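You operate a simulated robot arm through the tools that you are given. There is no shell and no other tool. Be economical: measure what you need, move in short steps, check, and stop when the job is done.

The job below is to be done with a simulated robot arm. You get a single attempt, and the scene is never put back.

## Task
Turn the height knob to 4. Then fetch the orange plug from the top shelf of the teal rack and set it on the bottom shelf of the teal rack. Then fetch the round bottle from the third shelf from the bottom of the teal rack and set it in the red crate. Then fetch the yellow wedge from the second shelf from the bottom of the teal rack and set it on the third shelf from the bottom of the blue rack. Then take the grey layer pad from the second shelf from the bottom of the orange rack and leave it on the second shelf from the bottom of the blue rack. Then put the A blue worm screw from the third shelf from the bottom of the orange rack on the low shelf of the blue bench. Then put the green bar on the top of the blue bench away on the top of the screen's hood. Then take the small divider from the top of the blue bench and put it on the top of the grey bench. Then take the clear measuring jug and put it on the top of the grey bench. Then take the green jug and leave it on the green tray. Then take the teal gauge and leave it on the low shelf of the reject rack. Then take the tall bottle from the top of the white bench and leave it on the red tray. Then fetch the orange crate and set it on the low shelf of the grey bench. Then pull the lower drawer of the blue bench open. Keep to this order. Set down upright: orange plug, yellow wedge, blue worm screw, clear measuring jug, green jug, tall bottle.

The check looks at the end state, three seconds after you hand in, the way a careful person would. Anything else that was tipped, shoved, dropped, spilled or broken makes it a failure.

## Robot
A 7-joint arm with a three-finger gripper on a trunk, on a base that drives. Base frame: it is fixed to the floor where the robot stands at the start and does not move with it; the origin is under the middle of the robot, x ahead of it, y to its left, z up. Lengths are in mm, angles in degrees, forces in N, time in s.
With the tool pointing down near the work surface it reaches from about 440 to 940 mm from the robot's upright axis, wherever it stands. Its first joint turns from -166.0 to 166.0 degrees. Places, roughly: blue worm screw [-2750, 750, 1250]; bottom shelf of the teal rack [-600, 1500, 300]; clear measuring jug [-2500, -2250, 750]; green bar (17x3x3 cm) [-2500, -1300, 800]; green jug (13x8x10 cm) [-800, -3500, 1000]; green tray [-2500, -7000, 1000]; grey layer pad (28x24x5 cm) [-2800, 900, 700]; height knob [600, 0, 1300]; low shelf of the blue bench [-2700, -2000, 200]; low shelf of the grey bench [-2700, -6300, 200]; low shelf of the reject rack [-800, -6800, 300]; lower drawer of the blue bench [-2600, -1300, 500]; orange crate [-750, -6750, 750]; orange plug [-250, 1500, 1750]; red crate (24x19x8 cm) [-500, 1500, 1200]; red tray [-3000, -8250, 1000]; round bottle [-250, 1750, 1250]; second shelf of the blue rack [-2800, -400, 700]; small divider (18x12x7 cm) [-2900, -1800, 800]; tall bottle [-2750, -8500, 1000]; teal gauge [-2750, -8250, 1000]; third shelf of the blue rack [-2800, -400, 1200]; top of the grey bench [-2700, -6000, 900]; top of the screen's hood (50x15 cm) [1580, -6960, 1480]; yellow wedge (9x6x7 cm) [0, 1600, 800]. Payload 2.69 kg.
The tool frame sits at the grasp point between the pads (the TCP): z along the fingers, y along the line on which they close. The tips reach 29 mm beyond it. Largest opening 120 mm; the body of the gripper starts 78 mm behind the TCP.
Orientation is that of the tool frame in the base frame, as [roll, pitch, yaw] about the fixed x, y, z axes, in that order (R = Rz(yaw) Ry(pitch) Rx(roll)). With the fingers straight down and closing along the base's y, the tool's x points along the base's -x, its y along +y and its z along -z.

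## Interface
- The arm moves only by the tool send_rows. Its arguments are lists of equal length, an entry for each row: "offset": the shift along the base's x, y, z in units of 25 mm (1.0 is 25 mm), a list of three; "rotation": the turn, a rotation vector about the base's x, y, z in units of 5 degrees (1.0 is 5 degrees), a list of three; "claw": the closure, from 0 (fully open) to 1 (shut). In form: {"offset": [[tx, ty, tz], ...], "rotation": [[wx, wy, wz], ...], "claw": [claw, ...]}. A call has 1 to 12 rows; each row shifts and turns the commanded pose from where the row before left it. A call with a number of a shift or a turn outside -1 to 1 is refused whole. A row lasts 0.2 s, in which the tool goes at most 50 mm and 8.6 degrees; a call with a longer step from one row to the next is refused whole, and so is a gripper value outside its range. Where a pose cannot be reached the arm comes as near as it can. A force on the tool above 40 N (or 10 N above the force at the start of the call, whichever is more), or a blocked arm, ends the call early, and 0.2 s more pass. The fingers move at their own pace and stop on an object; they squeeze with about 22 N. The grip force told is the motor's: it shows also when the fingers shut on nothing. Time passes only in rows, and 0.2 s behind the last, so rows that do not move let the fingers close. The reply holds the time, the measured pose of the TCP, the force on the tool along the base axes, the opening and the grip force, in the units named above and with some noise, with the torque about the TCP (base axes, N m) and any sound that the robot's microphone picked up.
- Cameras (640 x 400 px; columns grow to the right, rows downward): "scene" is now at [228.1, 155.5, 1531.5]; the picture's right is [-0.42, -0.91, 0.00], its down [-0.20, 0.09, -0.98] and it looks along [0.89, -0.41, -0.22] (base axes); focal length 247 px, centre (320, 200). "wrist" rides on the gripper at [63, 0, -104] in the tool frame; the picture's right is [0.00, 1.00, 0.00], its down [-0.83, 0.00, -0.56] and it looks along [-0.56, 0.00, 0.83] (tool axes); focal length 275 px, centre (320, 200).
- grab_frame(camera): a new picture of that camera. No time passes.
- lift_body(by): slides the trunk up (or, below 0, down) by that many mm; the arm and the scene camera ride with it, the base frame stays. It gives what a move gives, with no picture.
- base_move(legs): drives the robot by 1 to 6 legs, each [ahead, left, turn to the left] in mm, mm and degrees, along the robot's own axes; the way and the turn of a leg run together, so that a leg with both is an arc; at most 1500 mm and 180 degrees a leg. The arm and the cameras ride along, it lands a little off, and it stops where it bumps. It gives what a move gives.
- pan_tilt(pan, tilt): turns the head with the scene camera to pan (to the left, within 143 degrees either way) and tilt (down, from -29 to 69), counted from straight ahead of the robot. It gives what a move gives.
- pixel_to_xyz(camera, pixels): for up to 12 pixels [column, row] of the newest picture of that camera ("zoom" is the newest enlarged one), the place [x, y, z] in the base frame of the surface seen there, good to about 3 mm, but the place of the scene camera against the robot may be out by one fixed shift of up to 12 mm in any direction. No time passes.
- close_up(camera, box): a new picture of the part [left, top, right, bottom] of that camera's present view, enlarged. No time passes.
- sign_off(): hands the job in; it is judged then, once.

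Keep the steps short. Do not move on a guess: measure, check each grasp and each placing, and mend mistakes. In all there are 392 turns and 360 pictures (those below and enlarged ones count). Leave the gripper open and the arm clear of the work at the hand-in unless told otherwise, and finish with a single line.

The tools are called as a command line: name --argument value ..., lists and objects as JSON in quotes. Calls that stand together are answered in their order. send_rows: Moves the arm, as the interface text tells. Its arguments: {"type":"object","properties":{"offset":{"type":"array","items":{"type":"array","items":{"type":"number"}}},"rotation":{"type":"array","items":{"type":"array","items":{"type":"number"}}},"claw":{"type":"array","items":{"type":"number"}}},"required":["offset","rotation","claw"]} The other tools are called the same way: lift_body (by) slides the trunk up or down; base_move (legs) drives the base; pan_tilt (pan, tilt) turns the head that bears the scene camera; grab_frame (camera) takes a picture; pixel_to_xyz (camera, pixels) gives the place of the surface under pixels of a picture; close_up (camera, box) takes an enlarged picture of a part of a camera's view; sign_off () hands the job in.

At the start:

```text
clock: 0.0
tcp_pos: [560.7, -167.4, 1468.5]
tcp_rot: [-179.9, -0.1, -180.0]
contact_force: [0.8, -0.2, 0.4]
ft_torque: [-0.01, 0.01, -0.01]
grip_width: 119.9
finger_force: 0.0
trunk travel left (down, up): [-475.0, 111.0]
robot x, y, heading: [1.1, 2.8, -0.1]
head pan, tilt: [-24.5, 12.5]
```

scene: 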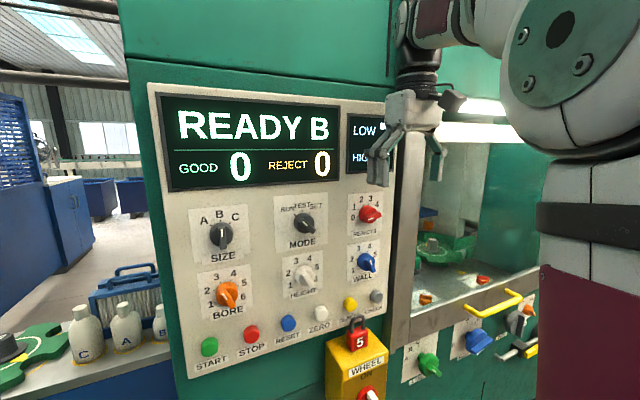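
wrist: 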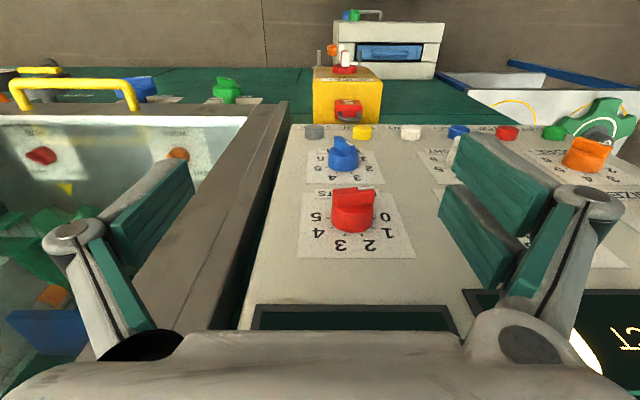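

I see the panel with a white HEIGHT knob near (305,275). I will enlarge it and measure it.

close_up --camera "scene" --box '[240, 180, 400, 340]'

pixel_to_xyz --camera "scene" --pixels '[[306, 276], [285, 292], [325, 292], [285, 262], [320, 255], [228, 294], [303, 224], [366, 263], [200, 330], [350, 190]]'

```text
2.50 times, centred on (320, 260) of scene
```

zoom: 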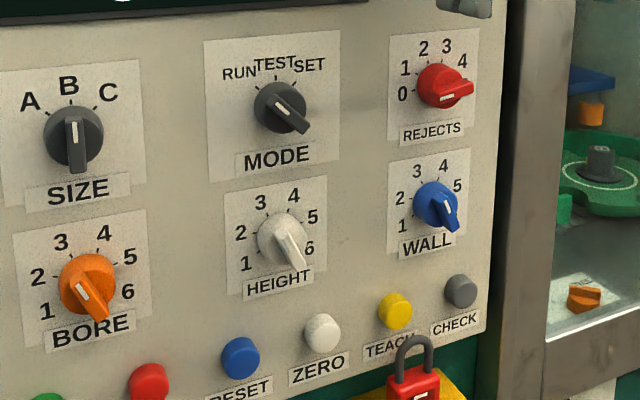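

```text
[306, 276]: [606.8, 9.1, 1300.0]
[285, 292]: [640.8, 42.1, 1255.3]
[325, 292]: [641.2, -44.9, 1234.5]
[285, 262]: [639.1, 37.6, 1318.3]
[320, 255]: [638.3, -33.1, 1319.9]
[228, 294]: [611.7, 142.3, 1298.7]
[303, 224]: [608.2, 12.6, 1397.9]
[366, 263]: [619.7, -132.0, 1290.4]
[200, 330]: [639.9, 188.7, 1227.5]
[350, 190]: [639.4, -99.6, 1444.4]
```

close_up --camera "scene" --box '[275, 245, 335, 305]'

close_up --camera "wrist" --box '[380, 100, 640, 280]'

```text
6.67 times, centred on (305, 275) of scene
```

zoom: 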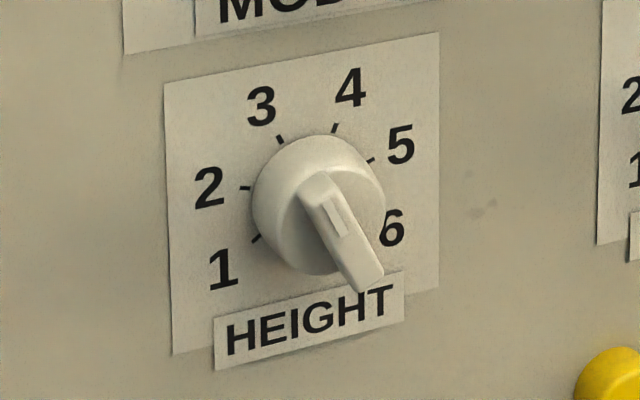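

```text
2.22 times, centred on (510, 190) of wrist
```

zoom: 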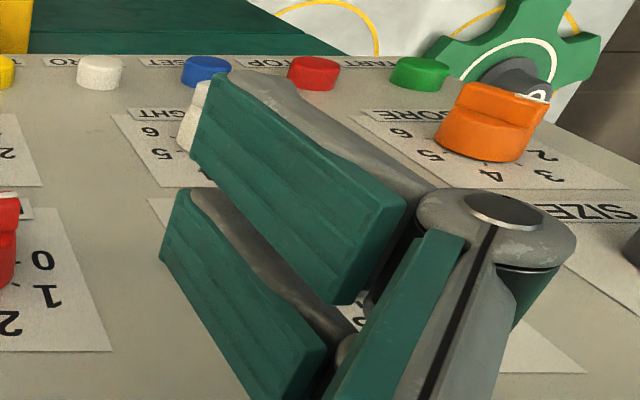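

close_up --camera "scene" --box '[275, 245, 335, 305]'

pixel_to_xyz --camera "zoom" --pixels '[[316, 183], [305, 195], [328, 195], [335, 207], [345, 233], [365, 283], [372, 262], [355, 280], [280, 200], [335, 127], [280, 138], [245, 187]]'

pixel_to_xyz --camera "zoom" --pixels '[[258, 238], [371, 160], [220, 268], [392, 228], [208, 187], [400, 145], [262, 105], [350, 87], [320, 170], [375, 190], [290, 150], [330, 270]]'

```text
6.67 times, centred on (305, 275) of scene
```

zoom: 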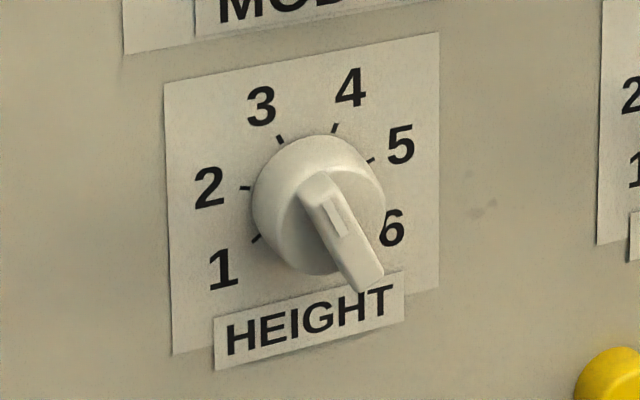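

```text
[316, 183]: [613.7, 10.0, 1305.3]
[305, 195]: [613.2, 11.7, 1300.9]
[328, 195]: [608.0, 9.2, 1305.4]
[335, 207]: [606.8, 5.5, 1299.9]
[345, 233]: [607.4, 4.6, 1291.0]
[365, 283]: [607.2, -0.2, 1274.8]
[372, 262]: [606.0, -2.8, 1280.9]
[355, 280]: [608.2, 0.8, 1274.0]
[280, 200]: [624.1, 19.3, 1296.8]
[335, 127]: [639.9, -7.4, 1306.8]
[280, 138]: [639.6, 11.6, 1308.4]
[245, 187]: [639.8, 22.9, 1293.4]
```

```text
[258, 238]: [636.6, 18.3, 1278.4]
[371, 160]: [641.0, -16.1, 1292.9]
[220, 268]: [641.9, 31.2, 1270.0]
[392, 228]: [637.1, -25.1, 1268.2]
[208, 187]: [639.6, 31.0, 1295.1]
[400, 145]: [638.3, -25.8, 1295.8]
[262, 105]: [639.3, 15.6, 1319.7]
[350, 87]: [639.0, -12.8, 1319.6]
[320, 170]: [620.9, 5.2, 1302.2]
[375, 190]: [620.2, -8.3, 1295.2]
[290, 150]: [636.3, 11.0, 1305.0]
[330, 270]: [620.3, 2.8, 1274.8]
```

The mark sits on the upper-left half of the fin, so HEIGHT reads 3, and 4 is about 50° clockwise. Before I back off I'll check the space around the robot.

pan_tilt --pan 90 --tilt 15

grab_frame --camera "scene"

pan_tilt --pan 142 --tilt 20

grab_frame --camera "scene"

pan_tilt --pan -140 --tilt 20

grab_frame --camera "scene"

```text
clock: 1.9
tcp_pos: [561.3, -168.0, 1469.2]
tcp_rot: [-179.9, 0.0, -180.0]
contact_force: [-0.4, 0.1, -0.2]
ft_torque: [0.04, 0.0, -0.03]
grip_width: 120.1
finger_force: 0.0
trunk travel left (down, up): [-475.0, 111.0]
robot x, y, heading: [-2.8, 0.7, 0.0]
head pan, tilt: [90.0, 15.0]
```

```text
353 pictures are left
```

scene: 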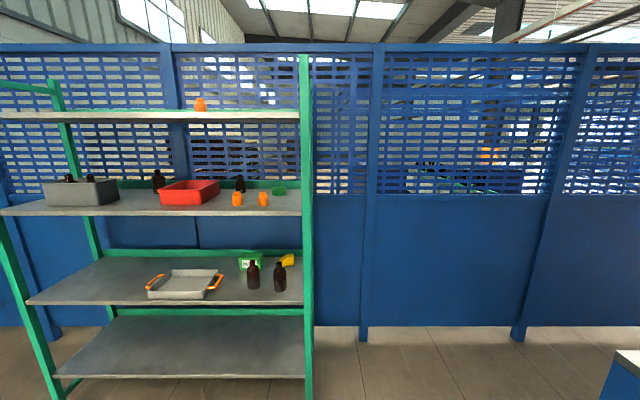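

```text
clock: 3.1
tcp_pos: [560.4, -168.1, 1469.0]
tcp_rot: [180.0, 0.0, 179.9]
contact_force: [-0.3, 0.1, -0.4]
ft_torque: [0.03, -0.01, 0.03]
grip_width: 120.0
finger_force: 0.0
trunk travel left (down, up): [-475.0, 111.0]
robot x, y, heading: [1.2, -0.1, -0.3]
head pan, tilt: [142.0, 20.0]
```

```text
352 pictures are left
```

scene: 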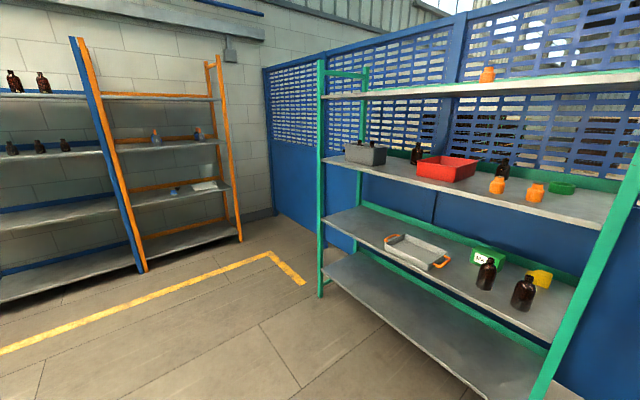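

```text
clock: 7.0
tcp_pos: [562.3, -168.8, 1468.8]
tcp_rot: [-180.0, 0.0, -179.9]
contact_force: [-0.3, -0.5, -0.2]
ft_torque: [-0.01, 0.03, 0.03]
grip_width: 119.9
finger_force: 0.0
trunk travel left (down, up): [-475.0, 111.0]
robot x, y, heading: [0.0, -3.9, -0.0]
head pan, tilt: [-140.0, 20.0]
```

```text
351 pictures are left
```

scene: 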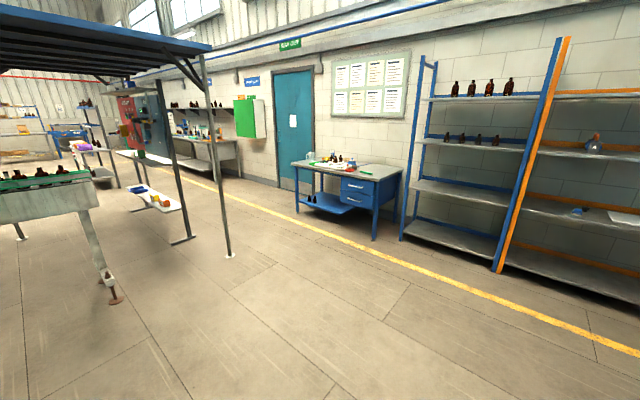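

Behind is clear. I'll back off 300 mm and look ahead again.

base_move --legs '[[-300, 0, 0]]'

pan_tilt --pan -10 --tilt 15

send_rows --offset '[[0.6, 0.4, 0], [0.6, 0.4, 0], [0.6, 0.4, 0], [0.6, 0.4, 0], [0.6, 0.4, 0], [0.6, 0.4, 0], [0.6, 0.4, 0], [0.6, 0.4, 0], [0.6, 0.4, 0], [0, 0.4, 0]]' --rotation '[[0, -1, 0], [0, -1, 0], [0, -1, 0], [0, -1, 0], [0, -1, 0], [0, -1, 0], [0, -1, 0], [0, -1, 0], [0, -1, 0], [0, -1, 0]]' --claw '[0.2, 0.3, 0.3, 0.3, 0.3, 0.3, 0.3, 0.3, 0.3, 0.3]'

send_rows --offset '[[0, 0.4, -0.8], [0, 0.4, -0.8], [0, 0.4, -0.8], [0, 0.4, -0.8], [0, 0.4, -0.8], [0, 0.4, -0.8], [0, 0.4, -0.8], [0, 0.0, -0.8]]' --rotation '[[0, -1, 0], [0, -1, 0], [0, -1, 0], [0, -1, 0], [0, -1, 0], [0, -1, 0], [0, -1, 0], [0, -1, 0]]' --claw '[0.3, 0.3, 0.3, 0.3, 0.3, 0.3, 0.3, 0.3]'

grab_frame --camera "scene"

grab_frame --camera "wrist"

```text
clock: 9.1
tcp_pos: [262.8, -168.8, 1468.9]
tcp_rot: [180.0, 0.0, 179.7]
contact_force: [-0.1, -0.2, -0.3]
ft_torque: [0.01, 0.03, 0.0]
grip_width: 119.9
finger_force: 0.1
trunk travel left (down, up): [-475.0, 111.0]
robot x, y, heading: [-299.8, 3.0, -0.3]
head pan, tilt: [-140.0, 20.0]
```

```text
clock: 11.2
tcp_pos: [262.0, -168.7, 1469.0]
tcp_rot: [-180.0, -0.1, 179.8]
contact_force: [-0.2, 0.5, 0.0]
ft_torque: [0.0, 0.01, 0.0]
grip_width: 119.7
finger_force: 0.1
trunk travel left (down, up): [-475.0, 111.0]
robot x, y, heading: [-299.9, -0.3, -0.1]
head pan, tilt: [-10.0, 15.0]
```

```text
clock: 13.4
tcp_pos: [396.4, -70.6, 1467.7]
tcp_rot: [179.8, 50.1, 179.7]
contact_force: [0.2, 0.5, -0.8]
ft_torque: [-0.02, -0.02, 0.04]
grip_width: 84.1
finger_force: 0.0
trunk travel left (down, up): [-475.0, 111.0]
robot x, y, heading: [-297.9, 0.5, -0.0]
head pan, tilt: [-10.0, 15.0]
```

```text
clock: 15.2
tcp_pos: [410.7, -0.2, 1314.6]
tcp_rot: [85.4, 89.8, 85.4]
contact_force: [-0.8, 0.2, 0.6]
ft_torque: [0.03, 0.09, 0.02]
grip_width: 84.0
finger_force: 0.1
out of reach, approached as far as the arm can: row 8
trunk travel left (down, up): [-475.0, 111.0]
robot x, y, heading: [-298.8, 1.1, 0.0]
head pan, tilt: [-10.0, 15.0]
```

```text
350 pictures are left
```

scene: 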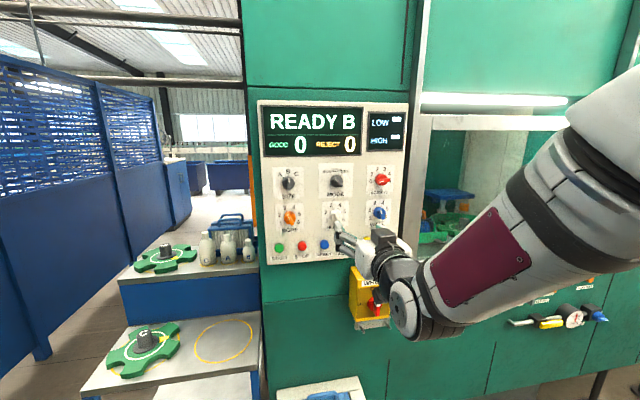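

```text
349 pictures are left
```

wrist: 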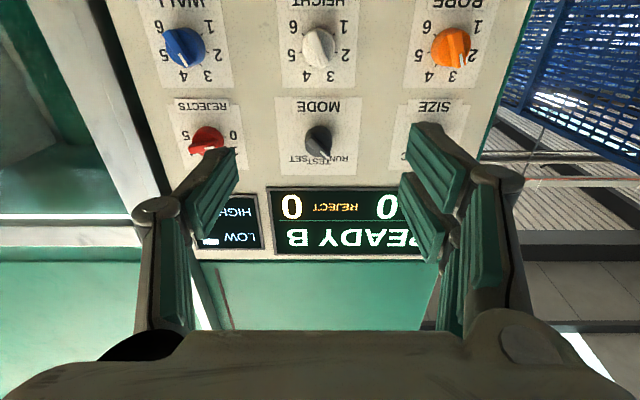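

The wrist camera now sees HEIGHT at about (318,48). I'll enlarge that and measure, since the wrist camera has no shift.

close_up --camera "wrist" --box '[268, 0, 368, 100]'

pixel_to_xyz --camera "wrist" --pixels '[[318, 50], [310, 32], [305, 76], [331, 76], [293, 53], [346, 53], [292, 28], [345, 28]]'

```text
4.00 times, centred on (318, 50) of wrist
```

zoom: 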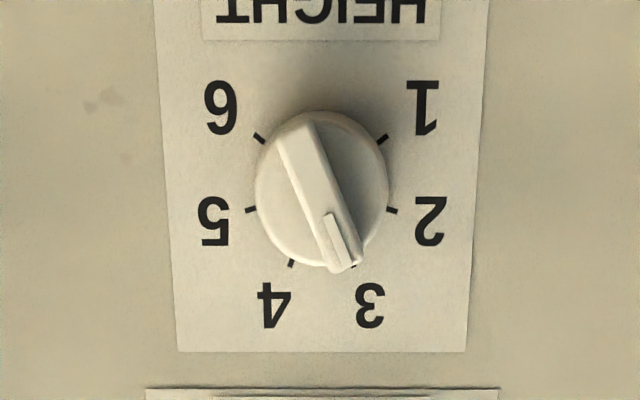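

```text
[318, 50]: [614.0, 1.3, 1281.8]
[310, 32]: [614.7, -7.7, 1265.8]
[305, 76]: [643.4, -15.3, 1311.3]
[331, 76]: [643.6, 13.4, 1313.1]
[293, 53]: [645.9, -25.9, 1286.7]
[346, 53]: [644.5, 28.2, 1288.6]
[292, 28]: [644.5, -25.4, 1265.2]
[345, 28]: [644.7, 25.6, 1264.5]
```

The wrist view confirms the mark on 3. Knob centre is about (y 0.5, z 1282), fin front at x≈612. I'll align the tool with the fin and approach to x≈530.

send_rows --offset '[[1, 0, -0.26], [1, 0, -0.26], [1, 0, -0.26], [1, 0, -0.26], [0.8, 0, -0.26]]' --rotation '[[-1, 0, 0], [-1, 0, 0], [-1, 0, 0], [-1, 0, 0], [-1, 0, 0]]' --claw '[0.5, 0.6, 0.6, 0.6, 0.6]'

close_up --camera "wrist" --box '[220, 0, 420, 125]'

grab_frame --camera "wrist"

```text
clock: 16.4
tcp_pos: [530.2, 1.4, 1281.8]
tcp_rot: [-89.9, 65.1, -90.1]
contact_force: [0.1, -1.0, 0.6]
ft_torque: [0.03, 0.01, 0.01]
grip_width: 48.0
finger_force: 0.1
trunk travel left (down, up): [-475.0, 111.0]
robot x, y, heading: [-299.7, -0.4, -0.1]
head pan, tilt: [-10.0, 15.0]
```

```text
3.20 times, centred on (320, 62) of wrist
```

zoom: 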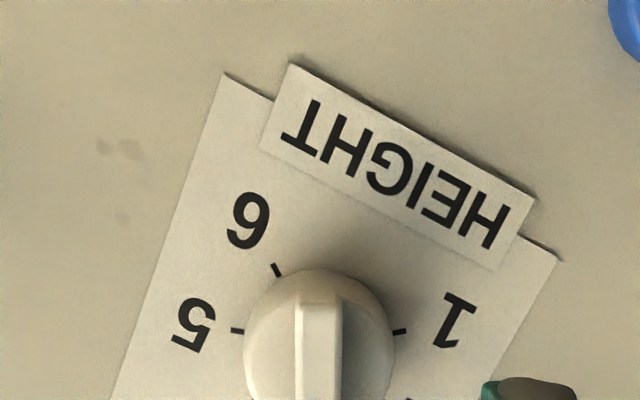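

```text
346 pictures are left
```

wrist: 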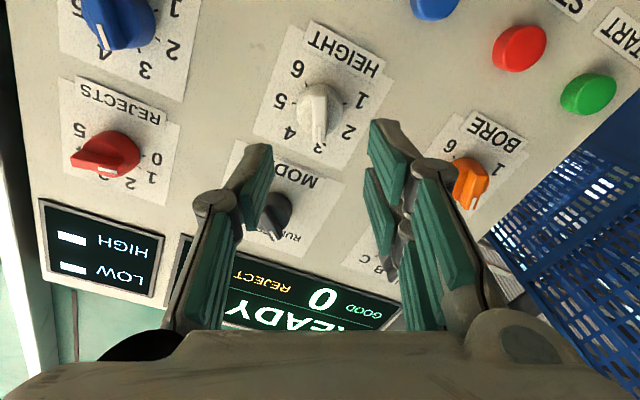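

pixel_to_xyz --camera "wrist" --pixels '[[319, 90], [318, 130], [318, 110], [301, 85], [335, 85], [351, 99], [278, 100], [350, 129], [290, 133]]'

```text
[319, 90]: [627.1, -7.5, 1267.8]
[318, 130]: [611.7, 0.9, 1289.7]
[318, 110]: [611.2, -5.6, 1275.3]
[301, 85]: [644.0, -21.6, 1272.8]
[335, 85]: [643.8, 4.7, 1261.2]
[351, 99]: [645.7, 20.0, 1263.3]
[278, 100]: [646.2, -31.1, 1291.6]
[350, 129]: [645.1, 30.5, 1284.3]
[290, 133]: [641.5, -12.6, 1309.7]
```

The fin is centred within 2–3 mm. I'll shift −3 mm in y, advance 60 mm with the fingers half open, then close.

send_rows --offset '[[0.8, -0.12, 0], [0.8, 0, 0], [0.8, 0, 0], [0, 0, 0]]' --rotation '[[0, 0, 0], [0, 0, 0], [0, 0, 0], [0, 0, 0]]' --claw '[0.6, 0.6, 0.6, 0.6]'

send_rows --offset '[[0, 0, 0], [0, 0, 0], [0, 0, 0]]' --rotation '[[0, 0, 0], [0, 0, 0], [0, 0, 0]]' --claw '[0.9, 1, 1]'

grab_frame --camera "wrist"

```text
clock: 17.4
tcp_pos: [591.2, -2.3, 1282.8]
tcp_rot: [-90.0, 65.2, -90.0]
contact_force: [0.2, -0.4, 0.2]
ft_torque: [0.0, 0.02, -0.01]
grip_width: 48.2
finger_force: 0.1
trunk travel left (down, up): [-475.0, 111.0]
robot x, y, heading: [-301.5, -0.3, -0.3]
head pan, tilt: [-10.0, 15.0]
```

```text
clock: 18.2
tcp_pos: [590.6, -0.1, 1282.1]
tcp_rot: [-90.2, 65.0, -90.0]
contact_force: [1.1, 9.6, -6.2]
ft_torque: [0.0, -0.33, 0.5]
grip_width: 9.9
finger_force: 37.6
trunk travel left (down, up): [-475.0, 111.0]
robot x, y, heading: [-297.2, 2.1, -0.3]
head pan, tilt: [-10.0, 15.0]
```

```text
345 pictures are left
```

wrist: 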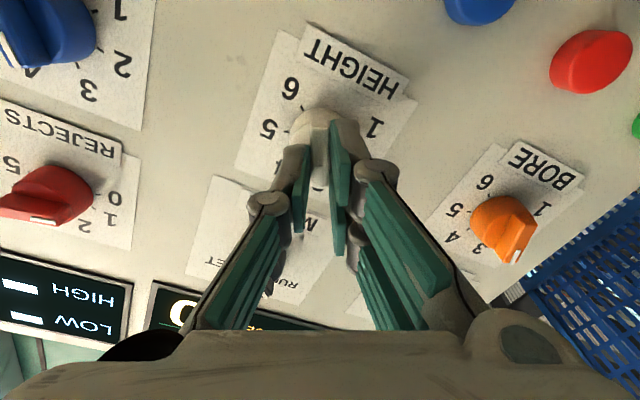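

Gripped at 9.9 mm on the fin, with a small side force of +9.6 N. I'll ease over 2 mm and turn 50° clockwise.

send_rows --offset '[[0, 0.1, -0.06], [0, 0, 0], [0, 0, 0], [0, 0, 0], [0, 0, 0], [0, 0, 0], [0, 0, 0], [0, 0, 0], [0, 0, 0], [0, 0, 0], [0, 0, 0]]' --rotation '[[0, 0, 0], [1, 0, 0], [1, 0, 0], [1, 0, 0], [1, 0, 0], [1, 0, 0], [1, 0, 0], [1, 0, 0], [1, 0, 0], [1, 0, 0], [1, 0, 0]]' --claw '[1, 1, 1, 1, 1, 1, 1, 1, 1, 1, 1]'

grab_frame --camera "wrist"

```text
clock: 20.6
tcp_pos: [590.7, -1.9, 1281.9]
tcp_rot: [90.0, 64.7, 89.8]
contact_force: [1.4, -8.5, 0.8]
ft_torque: [-0.04, -0.77, -0.6]
grip_width: 10.0
finger_force: 37.8
trunk travel left (down, up): [-475.0, 111.0]
robot x, y, heading: [-297.9, -1.5, -0.1]
head pan, tilt: [-10.0, 15.0]
```

```text
344 pictures are left
```

wrist: 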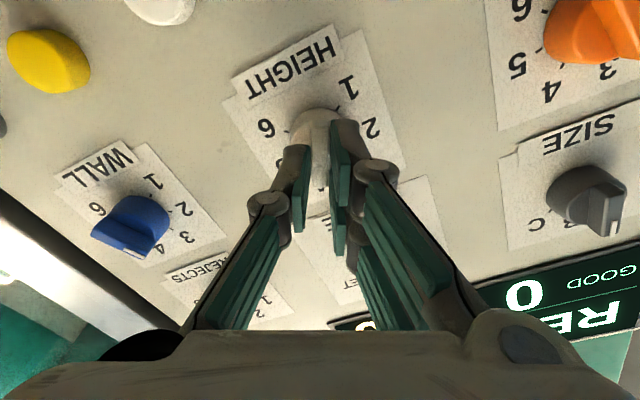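

Turned. I'll open to about 48 mm, pull back and check the reading.

send_rows --offset '[[0, 0, 0], [0, 0, 0], [-1, 0, 0], [-1, 0, 0], [-1, 0, 0], [-1, 0, 0]]' --rotation '[[0, 0, 0], [0, 0, 0], [0, 0, 0], [0, 0, 0], [0, 0, 0], [0, 0, 0]]' --claw '[0.6, 0.6, 0.6, 0.6, 0.6, 0.6]'

close_up --camera "wrist" --box '[240, 0, 400, 150]'

grab_frame --camera "scene"

```text
clock: 22.0
tcp_pos: [489.6, 1.4, 1282.0]
tcp_rot: [89.9, 64.7, 89.9]
contact_force: [-0.4, -0.1, 0.3]
ft_torque: [-0.03, -0.01, 0.03]
grip_width: 47.8
finger_force: 0.1
trunk travel left (down, up): [-475.0, 111.0]
robot x, y, heading: [-294.3, 0.8, -0.1]
head pan, tilt: [-10.0, 15.0]
```

```text
2.67 times, centred on (320, 75) of wrist
```

zoom: 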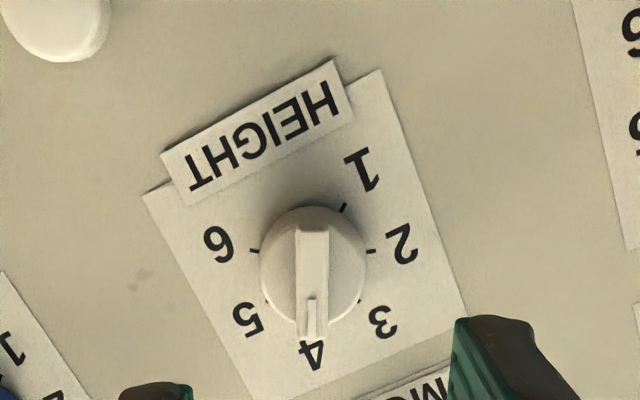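

```text
342 pictures are left
```

scene: 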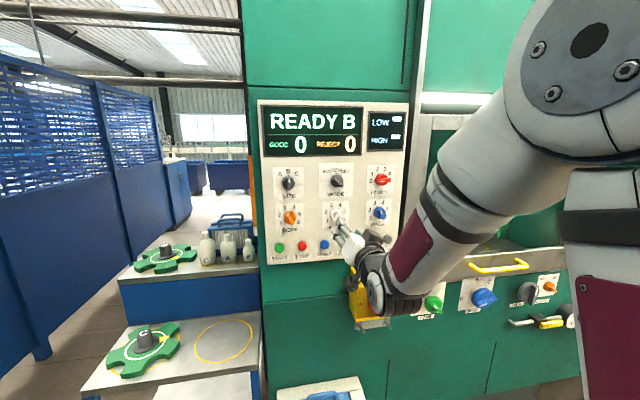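

HEIGHT now reads 4. Next I want the wrist camera above the gripper for shelf work, so I'll retract and roll the tool.

send_rows --offset '[[-0.5, 0, 0], [-0.5, 0, 0], [-0.5, 0, 0], [0, 0, 0], [0, 0, 0], [0, 0, 0], [0, 0, 0], [0, 0, 0], [0, 0, 0], [0, 0, 0], [0, 0, 0], [0, 0, 0]]' --rotation '[[1, 0, 0], [1, 0, 0], [1, 0, 0], [1, 0, 0], [1, 0, 0], [1, 0, 0], [1, 0, 0], [1, 0, 0], [1, 0, 0], [1, 0, 0], [1, 0, 0], [1, 0, 0]]' --claw '[0.6, 0.6, 0.6, 0.6, 0.6, 0.6, 0.6, 0.6, 0.6, 0.6, 0.6, 0.6]'

send_rows --offset '[[0, 0, 0], [0, 0, 0], [0, 0, 0], [0, 0, 0], [0, 0, 0], [0, 0, 0], [0, 0, 0], [0, 0, 0], [0, 0, 0], [0, 0, 0], [0, 0, 0], [0, 0, 0]]' --rotation '[[1, 0, 0], [1, 0, 0], [1, 0, 0], [1, 0, 0], [1, 0, 0], [1, 0, 0], [1, 0, 0], [1, 0, 0], [1, 0, 0], [1, 0, 0], [1, 0, 0], [1, 0, 0]]' --claw '[0.6, 0.6, 0.6, 0.6, 0.6, 0.6, 0.6, 0.6, 0.6, 0.6, 0.6, 0.6]'

send_rows --offset '[[0, 0, 0], [0, 0, 0], [0, 0, 0], [0, 0, 0], [0, 0, 0], [0, 0, 0], [0, 0, 0]]' --rotation '[[1, 0, 0], [1, 0, 0], [1, 0, 0], [1, 0, 0], [1, 0, 0], [1, 0, 0], [1, 0, 0]]' --claw '[0.6, 0.6, 0.6, 0.6, 0.6, 0.6, 0.6]'

grab_frame --camera "wrist"

```text
clock: 24.6
tcp_pos: [453.3, -0.2, 1281.2]
tcp_rot: [90.0, 4.9, 90.0]
contact_force: [0.1, 0.1, -0.2]
ft_torque: [0.0, 0.01, 0.0]
grip_width: 47.9
finger_force: 0.0
trunk travel left (down, up): [-475.0, 111.0]
robot x, y, heading: [-300.0, 1.2, -0.0]
head pan, tilt: [-10.0, 15.0]
```

```text
clock: 27.2
tcp_pos: [451.6, 0.4, 1281.1]
tcp_rot: [90.0, -55.1, 90.0]
contact_force: [-0.8, 0.1, -0.4]
ft_torque: [0.0, 0.01, 0.03]
grip_width: 48.5
finger_force: 0.1
trunk travel left (down, up): [-475.0, 111.0]
robot x, y, heading: [-299.9, 0.3, -0.2]
head pan, tilt: [-10.0, 15.0]
```

```text
clock: 28.8
tcp_pos: [453.0, -1.2, 1282.4]
tcp_rot: [-92.0, -89.7, -88.1]
contact_force: [-0.1, -0.3, -1.1]
ft_torque: [-0.02, -0.01, 0.01]
grip_width: 48.3
finger_force: 0.2
trunk travel left (down, up): [-475.0, 111.0]
robot x, y, heading: [-302.2, -0.9, -0.2]
head pan, tilt: [-10.0, 15.0]
```

```text
341 pictures are left
```

wrist: 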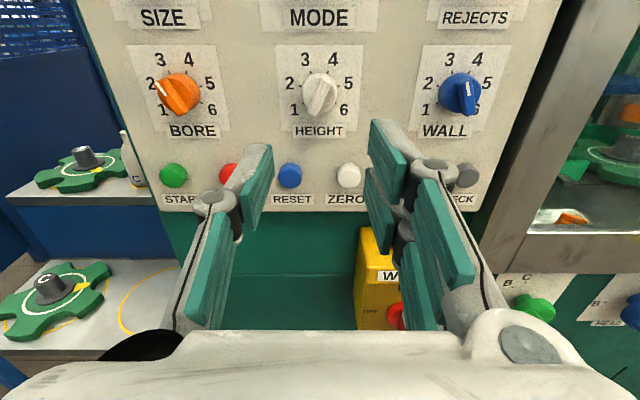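

The camera is on top now. I'll turn 90° left to face the teal rack and look.

base_move --legs '[[-100, 0, 0], [0, 0, 90]]'

pan_tilt --pan 0 --tilt 5

grab_frame --camera "scene"

```text
clock: 33.7
tcp_pos: [-400.3, 752.6, 1281.5]
tcp_rot: [-89.7, -89.7, -0.2]
contact_force: [-0.7, 0.2, 0.1]
ft_torque: [-0.02, -0.05, 0.04]
grip_width: 48.2
finger_force: 0.1
trunk travel left (down, up): [-475.0, 111.0]
robot x, y, heading: [-401.1, -1.8, 90.2]
head pan, tilt: [-10.0, 15.0]
```

```text
clock: 34.5
tcp_pos: [-397.5, 752.3, 1280.4]
tcp_rot: [-86.9, -89.7, -3.1]
contact_force: [0.0, -0.4, 0.1]
ft_torque: [-0.01, 0.01, 0.02]
grip_width: 48.0
finger_force: 0.1
trunk travel left (down, up): [-475.0, 111.0]
robot x, y, heading: [-398.5, 0.7, 89.7]
head pan, tilt: [0.0, 5.0]
```

```text
340 pictures are left
```

scene: 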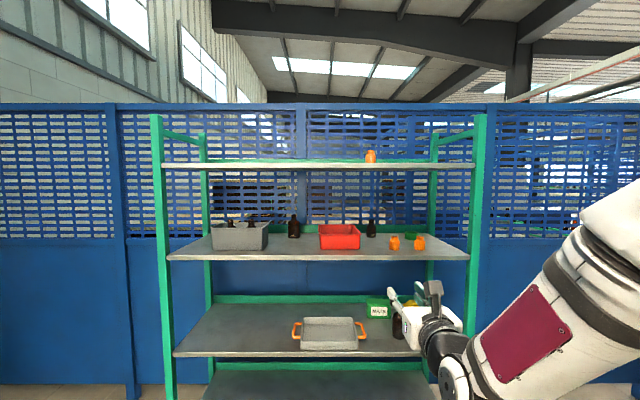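

close_up --camera "scene" --box '[310, 140, 490, 260]'

pixel_to_xyz --camera "scene" --pixels '[[370, 156], [320, 168], [320, 163], [320, 257], [320, 353], [320, 375], [395, 243], [419, 243], [371, 228], [340, 246], [338, 229], [294, 228]]'

pixel_to_xyz --camera "scene" --pixels '[[480, 200], [160, 200], [440, 160], [200, 160], [398, 325], [376, 310], [330, 335], [436, 260], [280, 250], [410, 237], [240, 240]]'

```text
3.33 times, centred on (400, 200) of scene
```

zoom: 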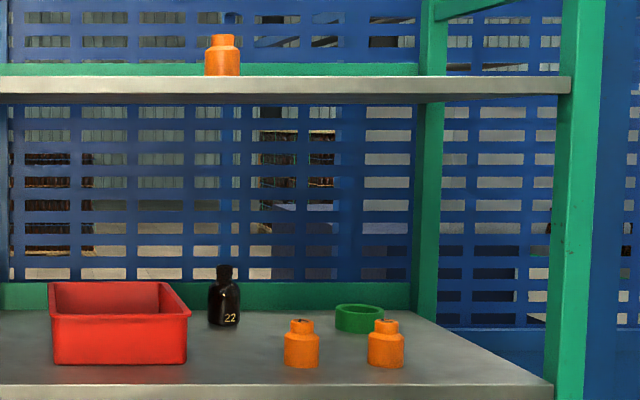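

```text
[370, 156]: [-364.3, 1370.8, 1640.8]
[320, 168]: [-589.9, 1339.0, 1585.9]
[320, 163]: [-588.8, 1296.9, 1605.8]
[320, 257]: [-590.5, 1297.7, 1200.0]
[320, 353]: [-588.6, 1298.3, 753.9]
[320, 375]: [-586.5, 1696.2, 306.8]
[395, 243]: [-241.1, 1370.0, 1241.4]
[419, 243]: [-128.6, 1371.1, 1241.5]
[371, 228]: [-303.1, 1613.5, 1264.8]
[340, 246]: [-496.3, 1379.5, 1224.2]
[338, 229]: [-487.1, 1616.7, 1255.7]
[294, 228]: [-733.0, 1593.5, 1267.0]
```

```text
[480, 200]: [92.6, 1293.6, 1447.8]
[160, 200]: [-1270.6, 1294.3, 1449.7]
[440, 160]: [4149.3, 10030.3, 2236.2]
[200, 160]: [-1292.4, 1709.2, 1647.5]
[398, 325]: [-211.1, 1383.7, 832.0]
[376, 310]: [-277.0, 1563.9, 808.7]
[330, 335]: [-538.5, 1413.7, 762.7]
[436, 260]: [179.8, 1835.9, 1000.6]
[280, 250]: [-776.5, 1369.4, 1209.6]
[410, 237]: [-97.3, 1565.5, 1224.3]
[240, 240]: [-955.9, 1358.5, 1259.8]
```

Top shelf surface is about z 1606, front edge at y≈1297. The plug is at about (−364, 1385). I'll raise the trunk and arm, then drive closer.

lift_body --by 105

send_rows --offset '[[0, 0, 1], [0, 0, 1], [0, 0, 1], [0, 0, 1], [0, 0, 1], [0, 0, 1], [0, 0, 1], [0, 0, 1], [0, 0, 1], [0, 0, 1], [0, 0, 1]]' --rotation '[[0, 0, 0], [0, 0, 0], [0, 0, 0], [0, 0, 0], [0, 0, 0], [0, 0, 0], [0, 0, 0], [0, 0, 0], [0, 0, 0], [0, 0, 0], [0, 0, 0]]' --claw '[0.4, 0.4, 0.3, 0.3, 0.3, 0.3, 0.3, 0.3, 0.3, 0.3, 0.3]'

base_move --legs '[[440, -36, 0]]'

grab_frame --camera "wrist"

grab_frame --camera "scene"

```text
clock: 35.8
tcp_pos: [-399.4, 753.8, 1385.9]
tcp_rot: [-110.6, -89.8, 20.8]
contact_force: [-0.5, 0.1, -0.6]
ft_torque: [-0.01, -0.01, 0.05]
grip_width: 48.0
finger_force: 0.0
trunk travel left (down, up): [-580.0, 6.0]
robot x, y, heading: [-399.9, 0.7, 89.8]
head pan, tilt: [0.0, 5.0]
```

```text
clock: 38.2
tcp_pos: [-399.4, 750.2, 1661.3]
tcp_rot: [-97.8, -89.9, 8.0]
contact_force: [0.9, -0.3, 0.1]
ft_torque: [-0.01, -0.01, 0.0]
grip_width: 83.7
finger_force: 0.1
trunk travel left (down, up): [-580.0, 6.0]
robot x, y, heading: [-394.3, 0.7, 90.0]
head pan, tilt: [0.0, 5.0]
```

```text
clock: 40.9
tcp_pos: [-360.9, 1191.5, 1661.5]
tcp_rot: [-88.9, -89.8, -1.1]
contact_force: [0.2, -0.6, -0.4]
ft_torque: [0.03, -0.02, 0.02]
grip_width: 84.2
finger_force: 0.1
trunk travel left (down, up): [-580.0, 6.0]
robot x, y, heading: [-361.4, 442.6, 90.2]
head pan, tilt: [0.0, 5.0]
```

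```text
338 pictures are left
```

wrist: 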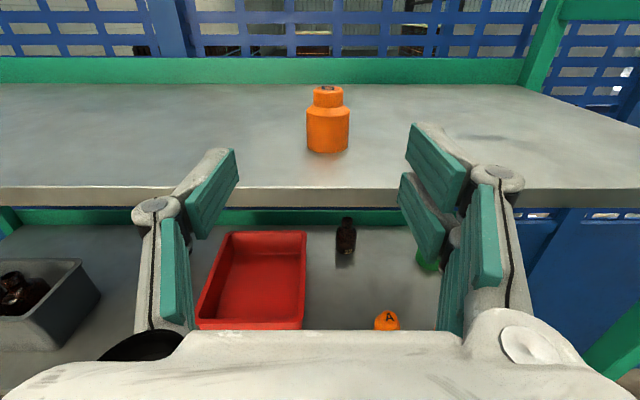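

```text
337 pictures are left
```

scene: 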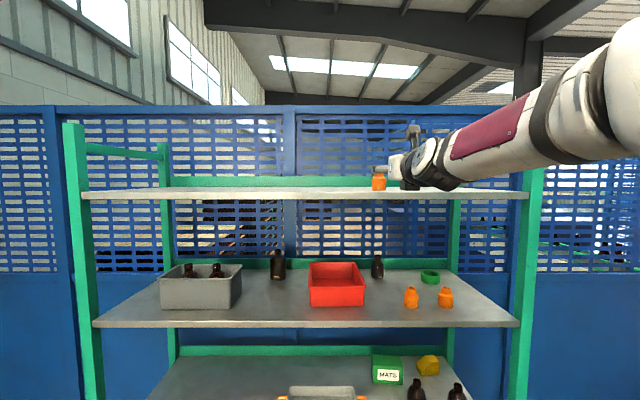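

pixel_to_xyz --camera "wrist" --pixels '[[328, 130], [309, 130], [347, 130], [328, 90], [328, 150], [328, 170], [328, 187], [300, 140], [345, 235], [345, 250]]'

close_up --camera "wrist" --box '[180, 70, 440, 330]'

```text
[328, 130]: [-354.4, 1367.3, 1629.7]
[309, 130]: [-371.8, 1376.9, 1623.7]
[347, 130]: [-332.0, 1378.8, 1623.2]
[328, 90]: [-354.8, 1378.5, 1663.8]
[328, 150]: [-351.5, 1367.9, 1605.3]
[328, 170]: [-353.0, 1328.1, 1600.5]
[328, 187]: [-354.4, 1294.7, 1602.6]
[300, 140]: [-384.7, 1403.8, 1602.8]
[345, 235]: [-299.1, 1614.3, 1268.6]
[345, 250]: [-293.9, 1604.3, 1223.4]
```

```text
1.54 times, centred on (310, 200) of wrist
```

zoom: 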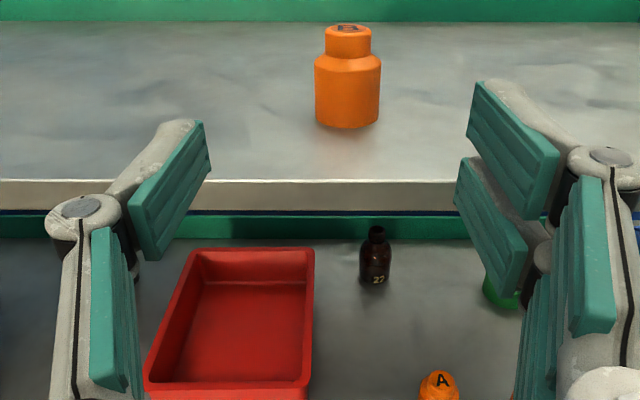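

The plug is 40 mm wide with its axis at about (−354, 1387), standing on z 1603. I'll move in at z 1626 with the fingers open 84 mm.

send_rows --offset '[[0.28, 0, -0.7], [0, 0, -0.7], [0, 1, 0], [0, 1, 0], [0, 1, 0], [0, 1, 0], [0, 1, 0], [0, 1, 0], [0, 1, 0], [0, 0.8, 0], [0, 0, 0]]' --rotation '[[0, 0, 0], [0, 0, 0], [0, 0, 0], [0, 0, 0], [0, 0, 0], [0, 0, 0], [0, 0, 0], [0, 0, 0], [0, 0, 0], [0, 0, 0], [0, 0, 0]]' --claw '[0.3, 0.3, 0.3, 0.3, 0.3, 0.3, 0.3, 0.3, 0.3, 0.3, 0.3]'

grab_frame --camera "wrist"

```text
clock: 43.2
tcp_pos: [-359.5, 1383.4, 1625.8]
tcp_rot: [-121.3, -89.7, 31.8]
contact_force: [-3.1, -32.8, -6.0]
ft_torque: [-0.24, 0.18, -0.76]
grip_width: 84.2
finger_force: 0.1
trunk travel left (down, up): [-580.0, 6.0]
robot x, y, heading: [-365.1, 442.2, 89.8]
head pan, tilt: [0.0, 5.0]
stopped in row 11: the force on the tool passed its limit at 47 N (the readings are from after the stop); the commanded pose is now the measured one
```

```text
335 pictures are left
```

wrist: 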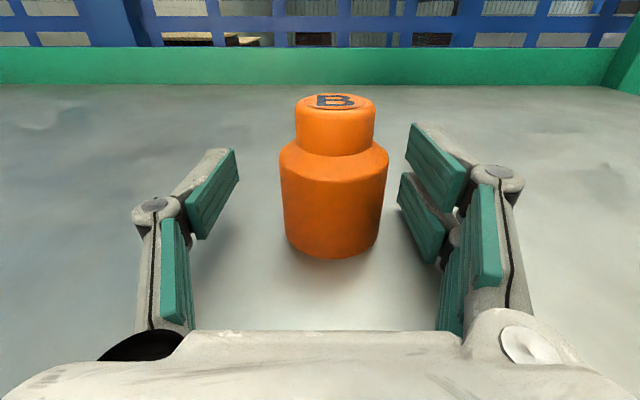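

The wrist touched the shelf edge. I'll back off, rise and tilt the tool 30° down so that the wrist rides higher.

send_rows --offset '[[0, -0.8, 0], [0, -0.8, 0.5], [0, -0.8, 0.5], [0, 0, 0], [0, 0, 0], [0, 0, 0], [0, 0, 0], [0, 0, 0], [0, 0, 0]]' --rotation '[[0, 0, 0], [0, 0, 0], [0, 0, 0], [-1, 0, 0], [-1, 0, 0], [-1, 0, 0], [-1, 0, 0], [-1, 0, 0], [-1, 0, 0]]' --claw '[0.3, 0.3, 0.3, 0.3, 0.3, 0.3, 0.3, 0.3, 0.3]'

grab_frame --camera "wrist"

grab_frame --camera "scene"

```text
clock: 45.2
tcp_pos: [-354.4, 1326.4, 1647.7]
tcp_rot: [179.8, -62.9, 89.6]
contact_force: [0.6, 0.3, 0.1]
ft_torque: [-0.03, 0.04, 0.11]
grip_width: 84.0
finger_force: 0.1
out of reach, approached as far as the arm can: row 4
trunk travel left (down, up): [-580.0, 6.0]
robot x, y, heading: [-364.3, 438.2, 89.8]
head pan, tilt: [0.0, 5.0]
```

```text
334 pictures are left
```

wrist: 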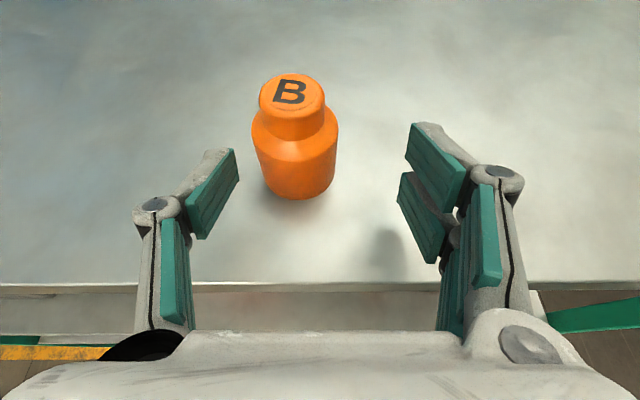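

```text
333 pictures are left
```

scene: 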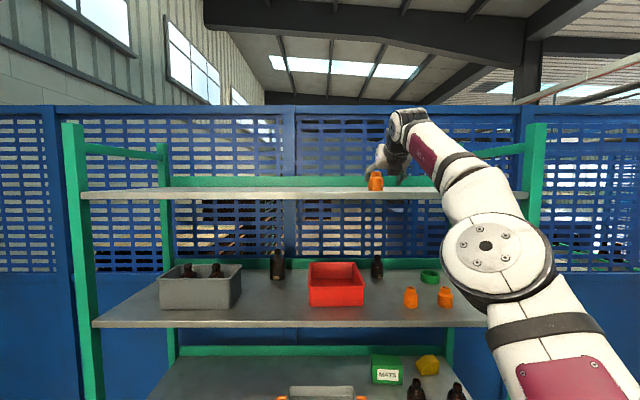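

pixel_to_xyz --camera "wrist" --pixels '[[296, 165], [262, 165], [333, 160], [292, 92], [298, 197], [298, 230], [298, 280]]'

```text
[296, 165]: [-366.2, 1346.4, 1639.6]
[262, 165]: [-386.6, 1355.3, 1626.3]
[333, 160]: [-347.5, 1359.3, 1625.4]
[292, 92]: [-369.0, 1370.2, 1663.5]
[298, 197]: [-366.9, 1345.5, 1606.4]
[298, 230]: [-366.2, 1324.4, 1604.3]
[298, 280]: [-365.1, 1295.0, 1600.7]
```

The plug now stands at about (−367, 1366), still upright. I'll line up in x, then go in and down.

send_rows --offset '[[-0.5, 0, 0], [0, 0.5, -0.2], [0, 0.5, -0.2], [0, 0.6, -0.2], [0, 0, 0]]' --rotation '[[0, 0, 0], [0, 0, 0], [0, 0, 0], [0, 0, 0], [0, 0, 0]]' --claw '[0.3, 0.3, 0.3, 0.3, 0.3]'

grab_frame --camera "wrist"

```text
clock: 46.4
tcp_pos: [-366.2, 1338.4, 1630.8]
tcp_rot: [179.8, -63.0, 89.5]
contact_force: [-0.2, 0.9, 2.5]
ft_torque: [0.02, -0.17, 0.01]
grip_width: 84.0
finger_force: 0.1
out of reach, approached as far as the arm can: row 2, 3, 4
trunk travel left (down, up): [-580.0, 6.0]
robot x, y, heading: [-362.1, 438.5, 90.1]
head pan, tilt: [0.0, 5.0]
```

```text
332 pictures are left
```

wrist: 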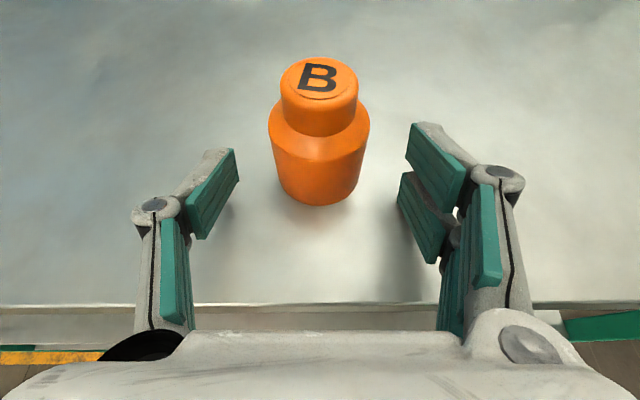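

I'm at the arm's reach limit. I'll lift out, retract, drive 150 mm nearer and retry.

send_rows --offset '[[0, -0.5, 0.5], [0, -0.5, 0.8], [0, -0.8, 0.8], [0, -1, 0], [0, -1, 0], [0, -1, 0], [0, -1, 0], [0, -1, 0]]' --rotation '[[0, 0, 0], [0, 0, 0], [0, 0, 0], [0, 0, 0], [0, 0, 0], [0, 0, 0], [0, 0, 0], [0, 0, 0]]' --claw '[0.3, 0.3, 0.3, 0.3, 0.3, 0.3, 0.3, 0.3]'

base_move --legs '[[150, 0, 0]]'

grab_frame --camera "wrist"

```text
clock: 48.2
tcp_pos: [-367.4, 1169.7, 1681.4]
tcp_rot: [180.0, -63.0, 89.5]
contact_force: [-0.2, 0.5, -0.5]
ft_torque: [0.01, -0.01, 0.01]
grip_width: 83.9
finger_force: 0.1
trunk travel left (down, up): [-580.0, 6.0]
robot x, y, heading: [-363.2, 438.3, 89.9]
head pan, tilt: [0.0, 5.0]
```

```text
clock: 49.6
tcp_pos: [-367.8, 1320.8, 1681.9]
tcp_rot: [179.8, -63.0, 89.5]
contact_force: [-0.2, 0.2, -0.2]
ft_torque: [-0.04, -0.02, 0.0]
grip_width: 83.9
finger_force: 0.1
trunk travel left (down, up): [-580.0, 6.0]
robot x, y, heading: [-362.7, 587.6, 89.9]
head pan, tilt: [0.0, 5.0]
```

```text
331 pictures are left
```

wrist: 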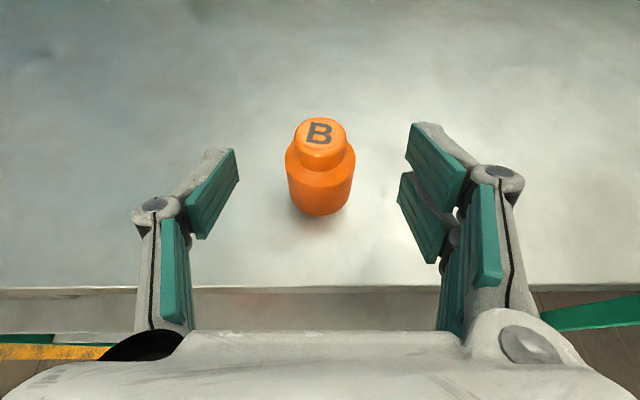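

Lined up. I'll go forward 45 and down 49 mm, then close.

send_rows --offset '[[0, 0.3, -0.65], [0, 0.5, -0.65], [0, 0.5, -0.65], [0, 0.5, 0], [0, 0, 0]]' --rotation '[[0, 0, 0], [0, 0, 0], [0, 0, 0], [0, 0, 0], [0, 0, 0]]' --claw '[0.3, 0.3, 0.3, 0.3, 0.3]'

send_rows --offset '[[0, 0, 0], [0, 0, 0], [0, 0, 0]]' --rotation '[[0, 0, 0], [0, 0, 0], [0, 0, 0]]' --claw '[0.8, 0.9, 0.9]'

grab_frame --camera "wrist"

```text
clock: 50.8
tcp_pos: [-368.3, 1365.3, 1632.3]
tcp_rot: [179.9, -63.1, 89.5]
contact_force: [-0.5, 0.6, 0.7]
ft_torque: [0.02, -0.01, -0.01]
grip_width: 84.1
finger_force: 0.0
trunk travel left (down, up): [-580.0, 6.0]
robot x, y, heading: [-359.0, 586.1, 89.8]
head pan, tilt: [0.0, 5.0]
```

```text
clock: 51.6
tcp_pos: [-367.9, 1365.1, 1632.1]
tcp_rot: [179.9, -63.0, 89.4]
contact_force: [-0.7, -0.5, 1.7]
ft_torque: [0.0, 0.0, -0.02]
grip_width: 45.8
finger_force: 22.3
trunk travel left (down, up): [-580.0, 6.0]
robot x, y, heading: [-361.7, 591.1, 89.8]
head pan, tilt: [0.0, 5.0]
```

```text
330 pictures are left
```

wrist: 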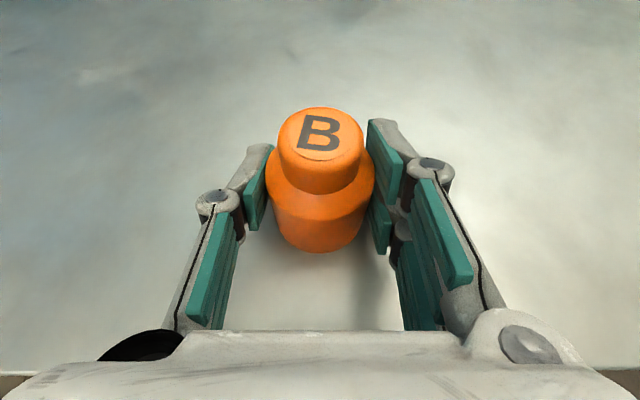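

Gripped. I'll lift 50 mm, retract, back the base away and lower the trunk.

send_rows --offset '[[0, 0, 0.5], [0, 0, 1], [0, -0.5, 0.5], [0, -1, 0], [0, -1, 0], [0, -1, 0], [0, -1, 0], [0, -1, 0]]' --rotation '[[0, 0, 0], [0, 0, 0], [0, 0, 0], [0, 0, 0], [0, 0, 0], [0, 0, 0], [0, 0, 0], [0, 0, 0]]' --claw '[0.9, 0.9, 0.9, 0.9, 0.9, 0.9, 0.9, 0.9]'

base_move --legs '[[-250, 0, 0]]'

lift_body --by -575

pan_tilt --pan 0 --tilt 30

grab_frame --camera "scene"

grab_frame --camera "wrist"

```text
clock: 53.4
tcp_pos: [-368.0, 1229.1, 1683.4]
tcp_rot: [180.0, -63.0, 89.6]
contact_force: [-0.6, 0.6, -0.8]
ft_torque: [0.03, -0.03, 0.0]
grip_width: 45.8
finger_force: 21.7
trunk travel left (down, up): [-580.0, 6.0]
robot x, y, heading: [-356.9, 591.0, 90.0]
head pan, tilt: [0.0, 5.0]
```

```text
clock: 55.2
tcp_pos: [-367.7, 978.1, 1683.7]
tcp_rot: [179.9, -63.0, 89.6]
contact_force: [-0.6, 0.0, -1.5]
ft_torque: [-0.04, -0.04, -0.01]
grip_width: 45.8
finger_force: 21.8
trunk travel left (down, up): [-580.0, 6.0]
robot x, y, heading: [-360.1, 336.9, 89.9]
head pan, tilt: [0.0, 5.0]
```

```text
refused: -575 is not a number from -400 to 400
```

```text
clock: 56.1
tcp_pos: [-368.2, 976.5, 1681.9]
tcp_rot: [179.8, -63.0, 89.6]
contact_force: [0.4, 0.3, -2.0]
ft_torque: [-0.01, -0.03, 0.02]
grip_width: 45.7
finger_force: 22.2
trunk travel left (down, up): [-580.0, 6.0]
robot x, y, heading: [-359.5, 334.6, 89.9]
head pan, tilt: [0.0, 30.0]
```

```text
329 pictures are left
```

scene: 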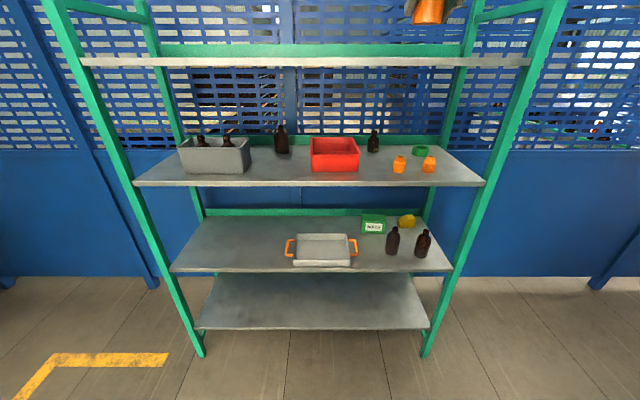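

```text
328 pictures are left
```

wrist: 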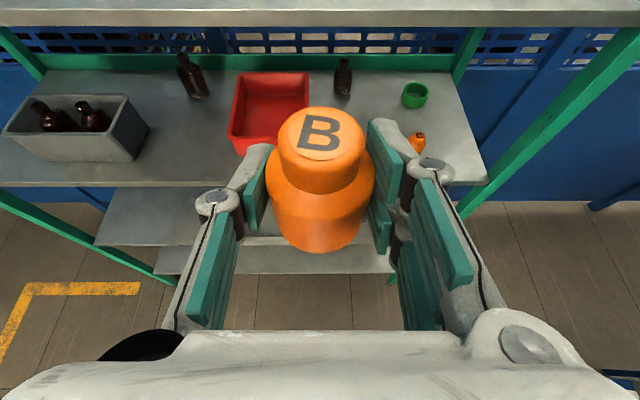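

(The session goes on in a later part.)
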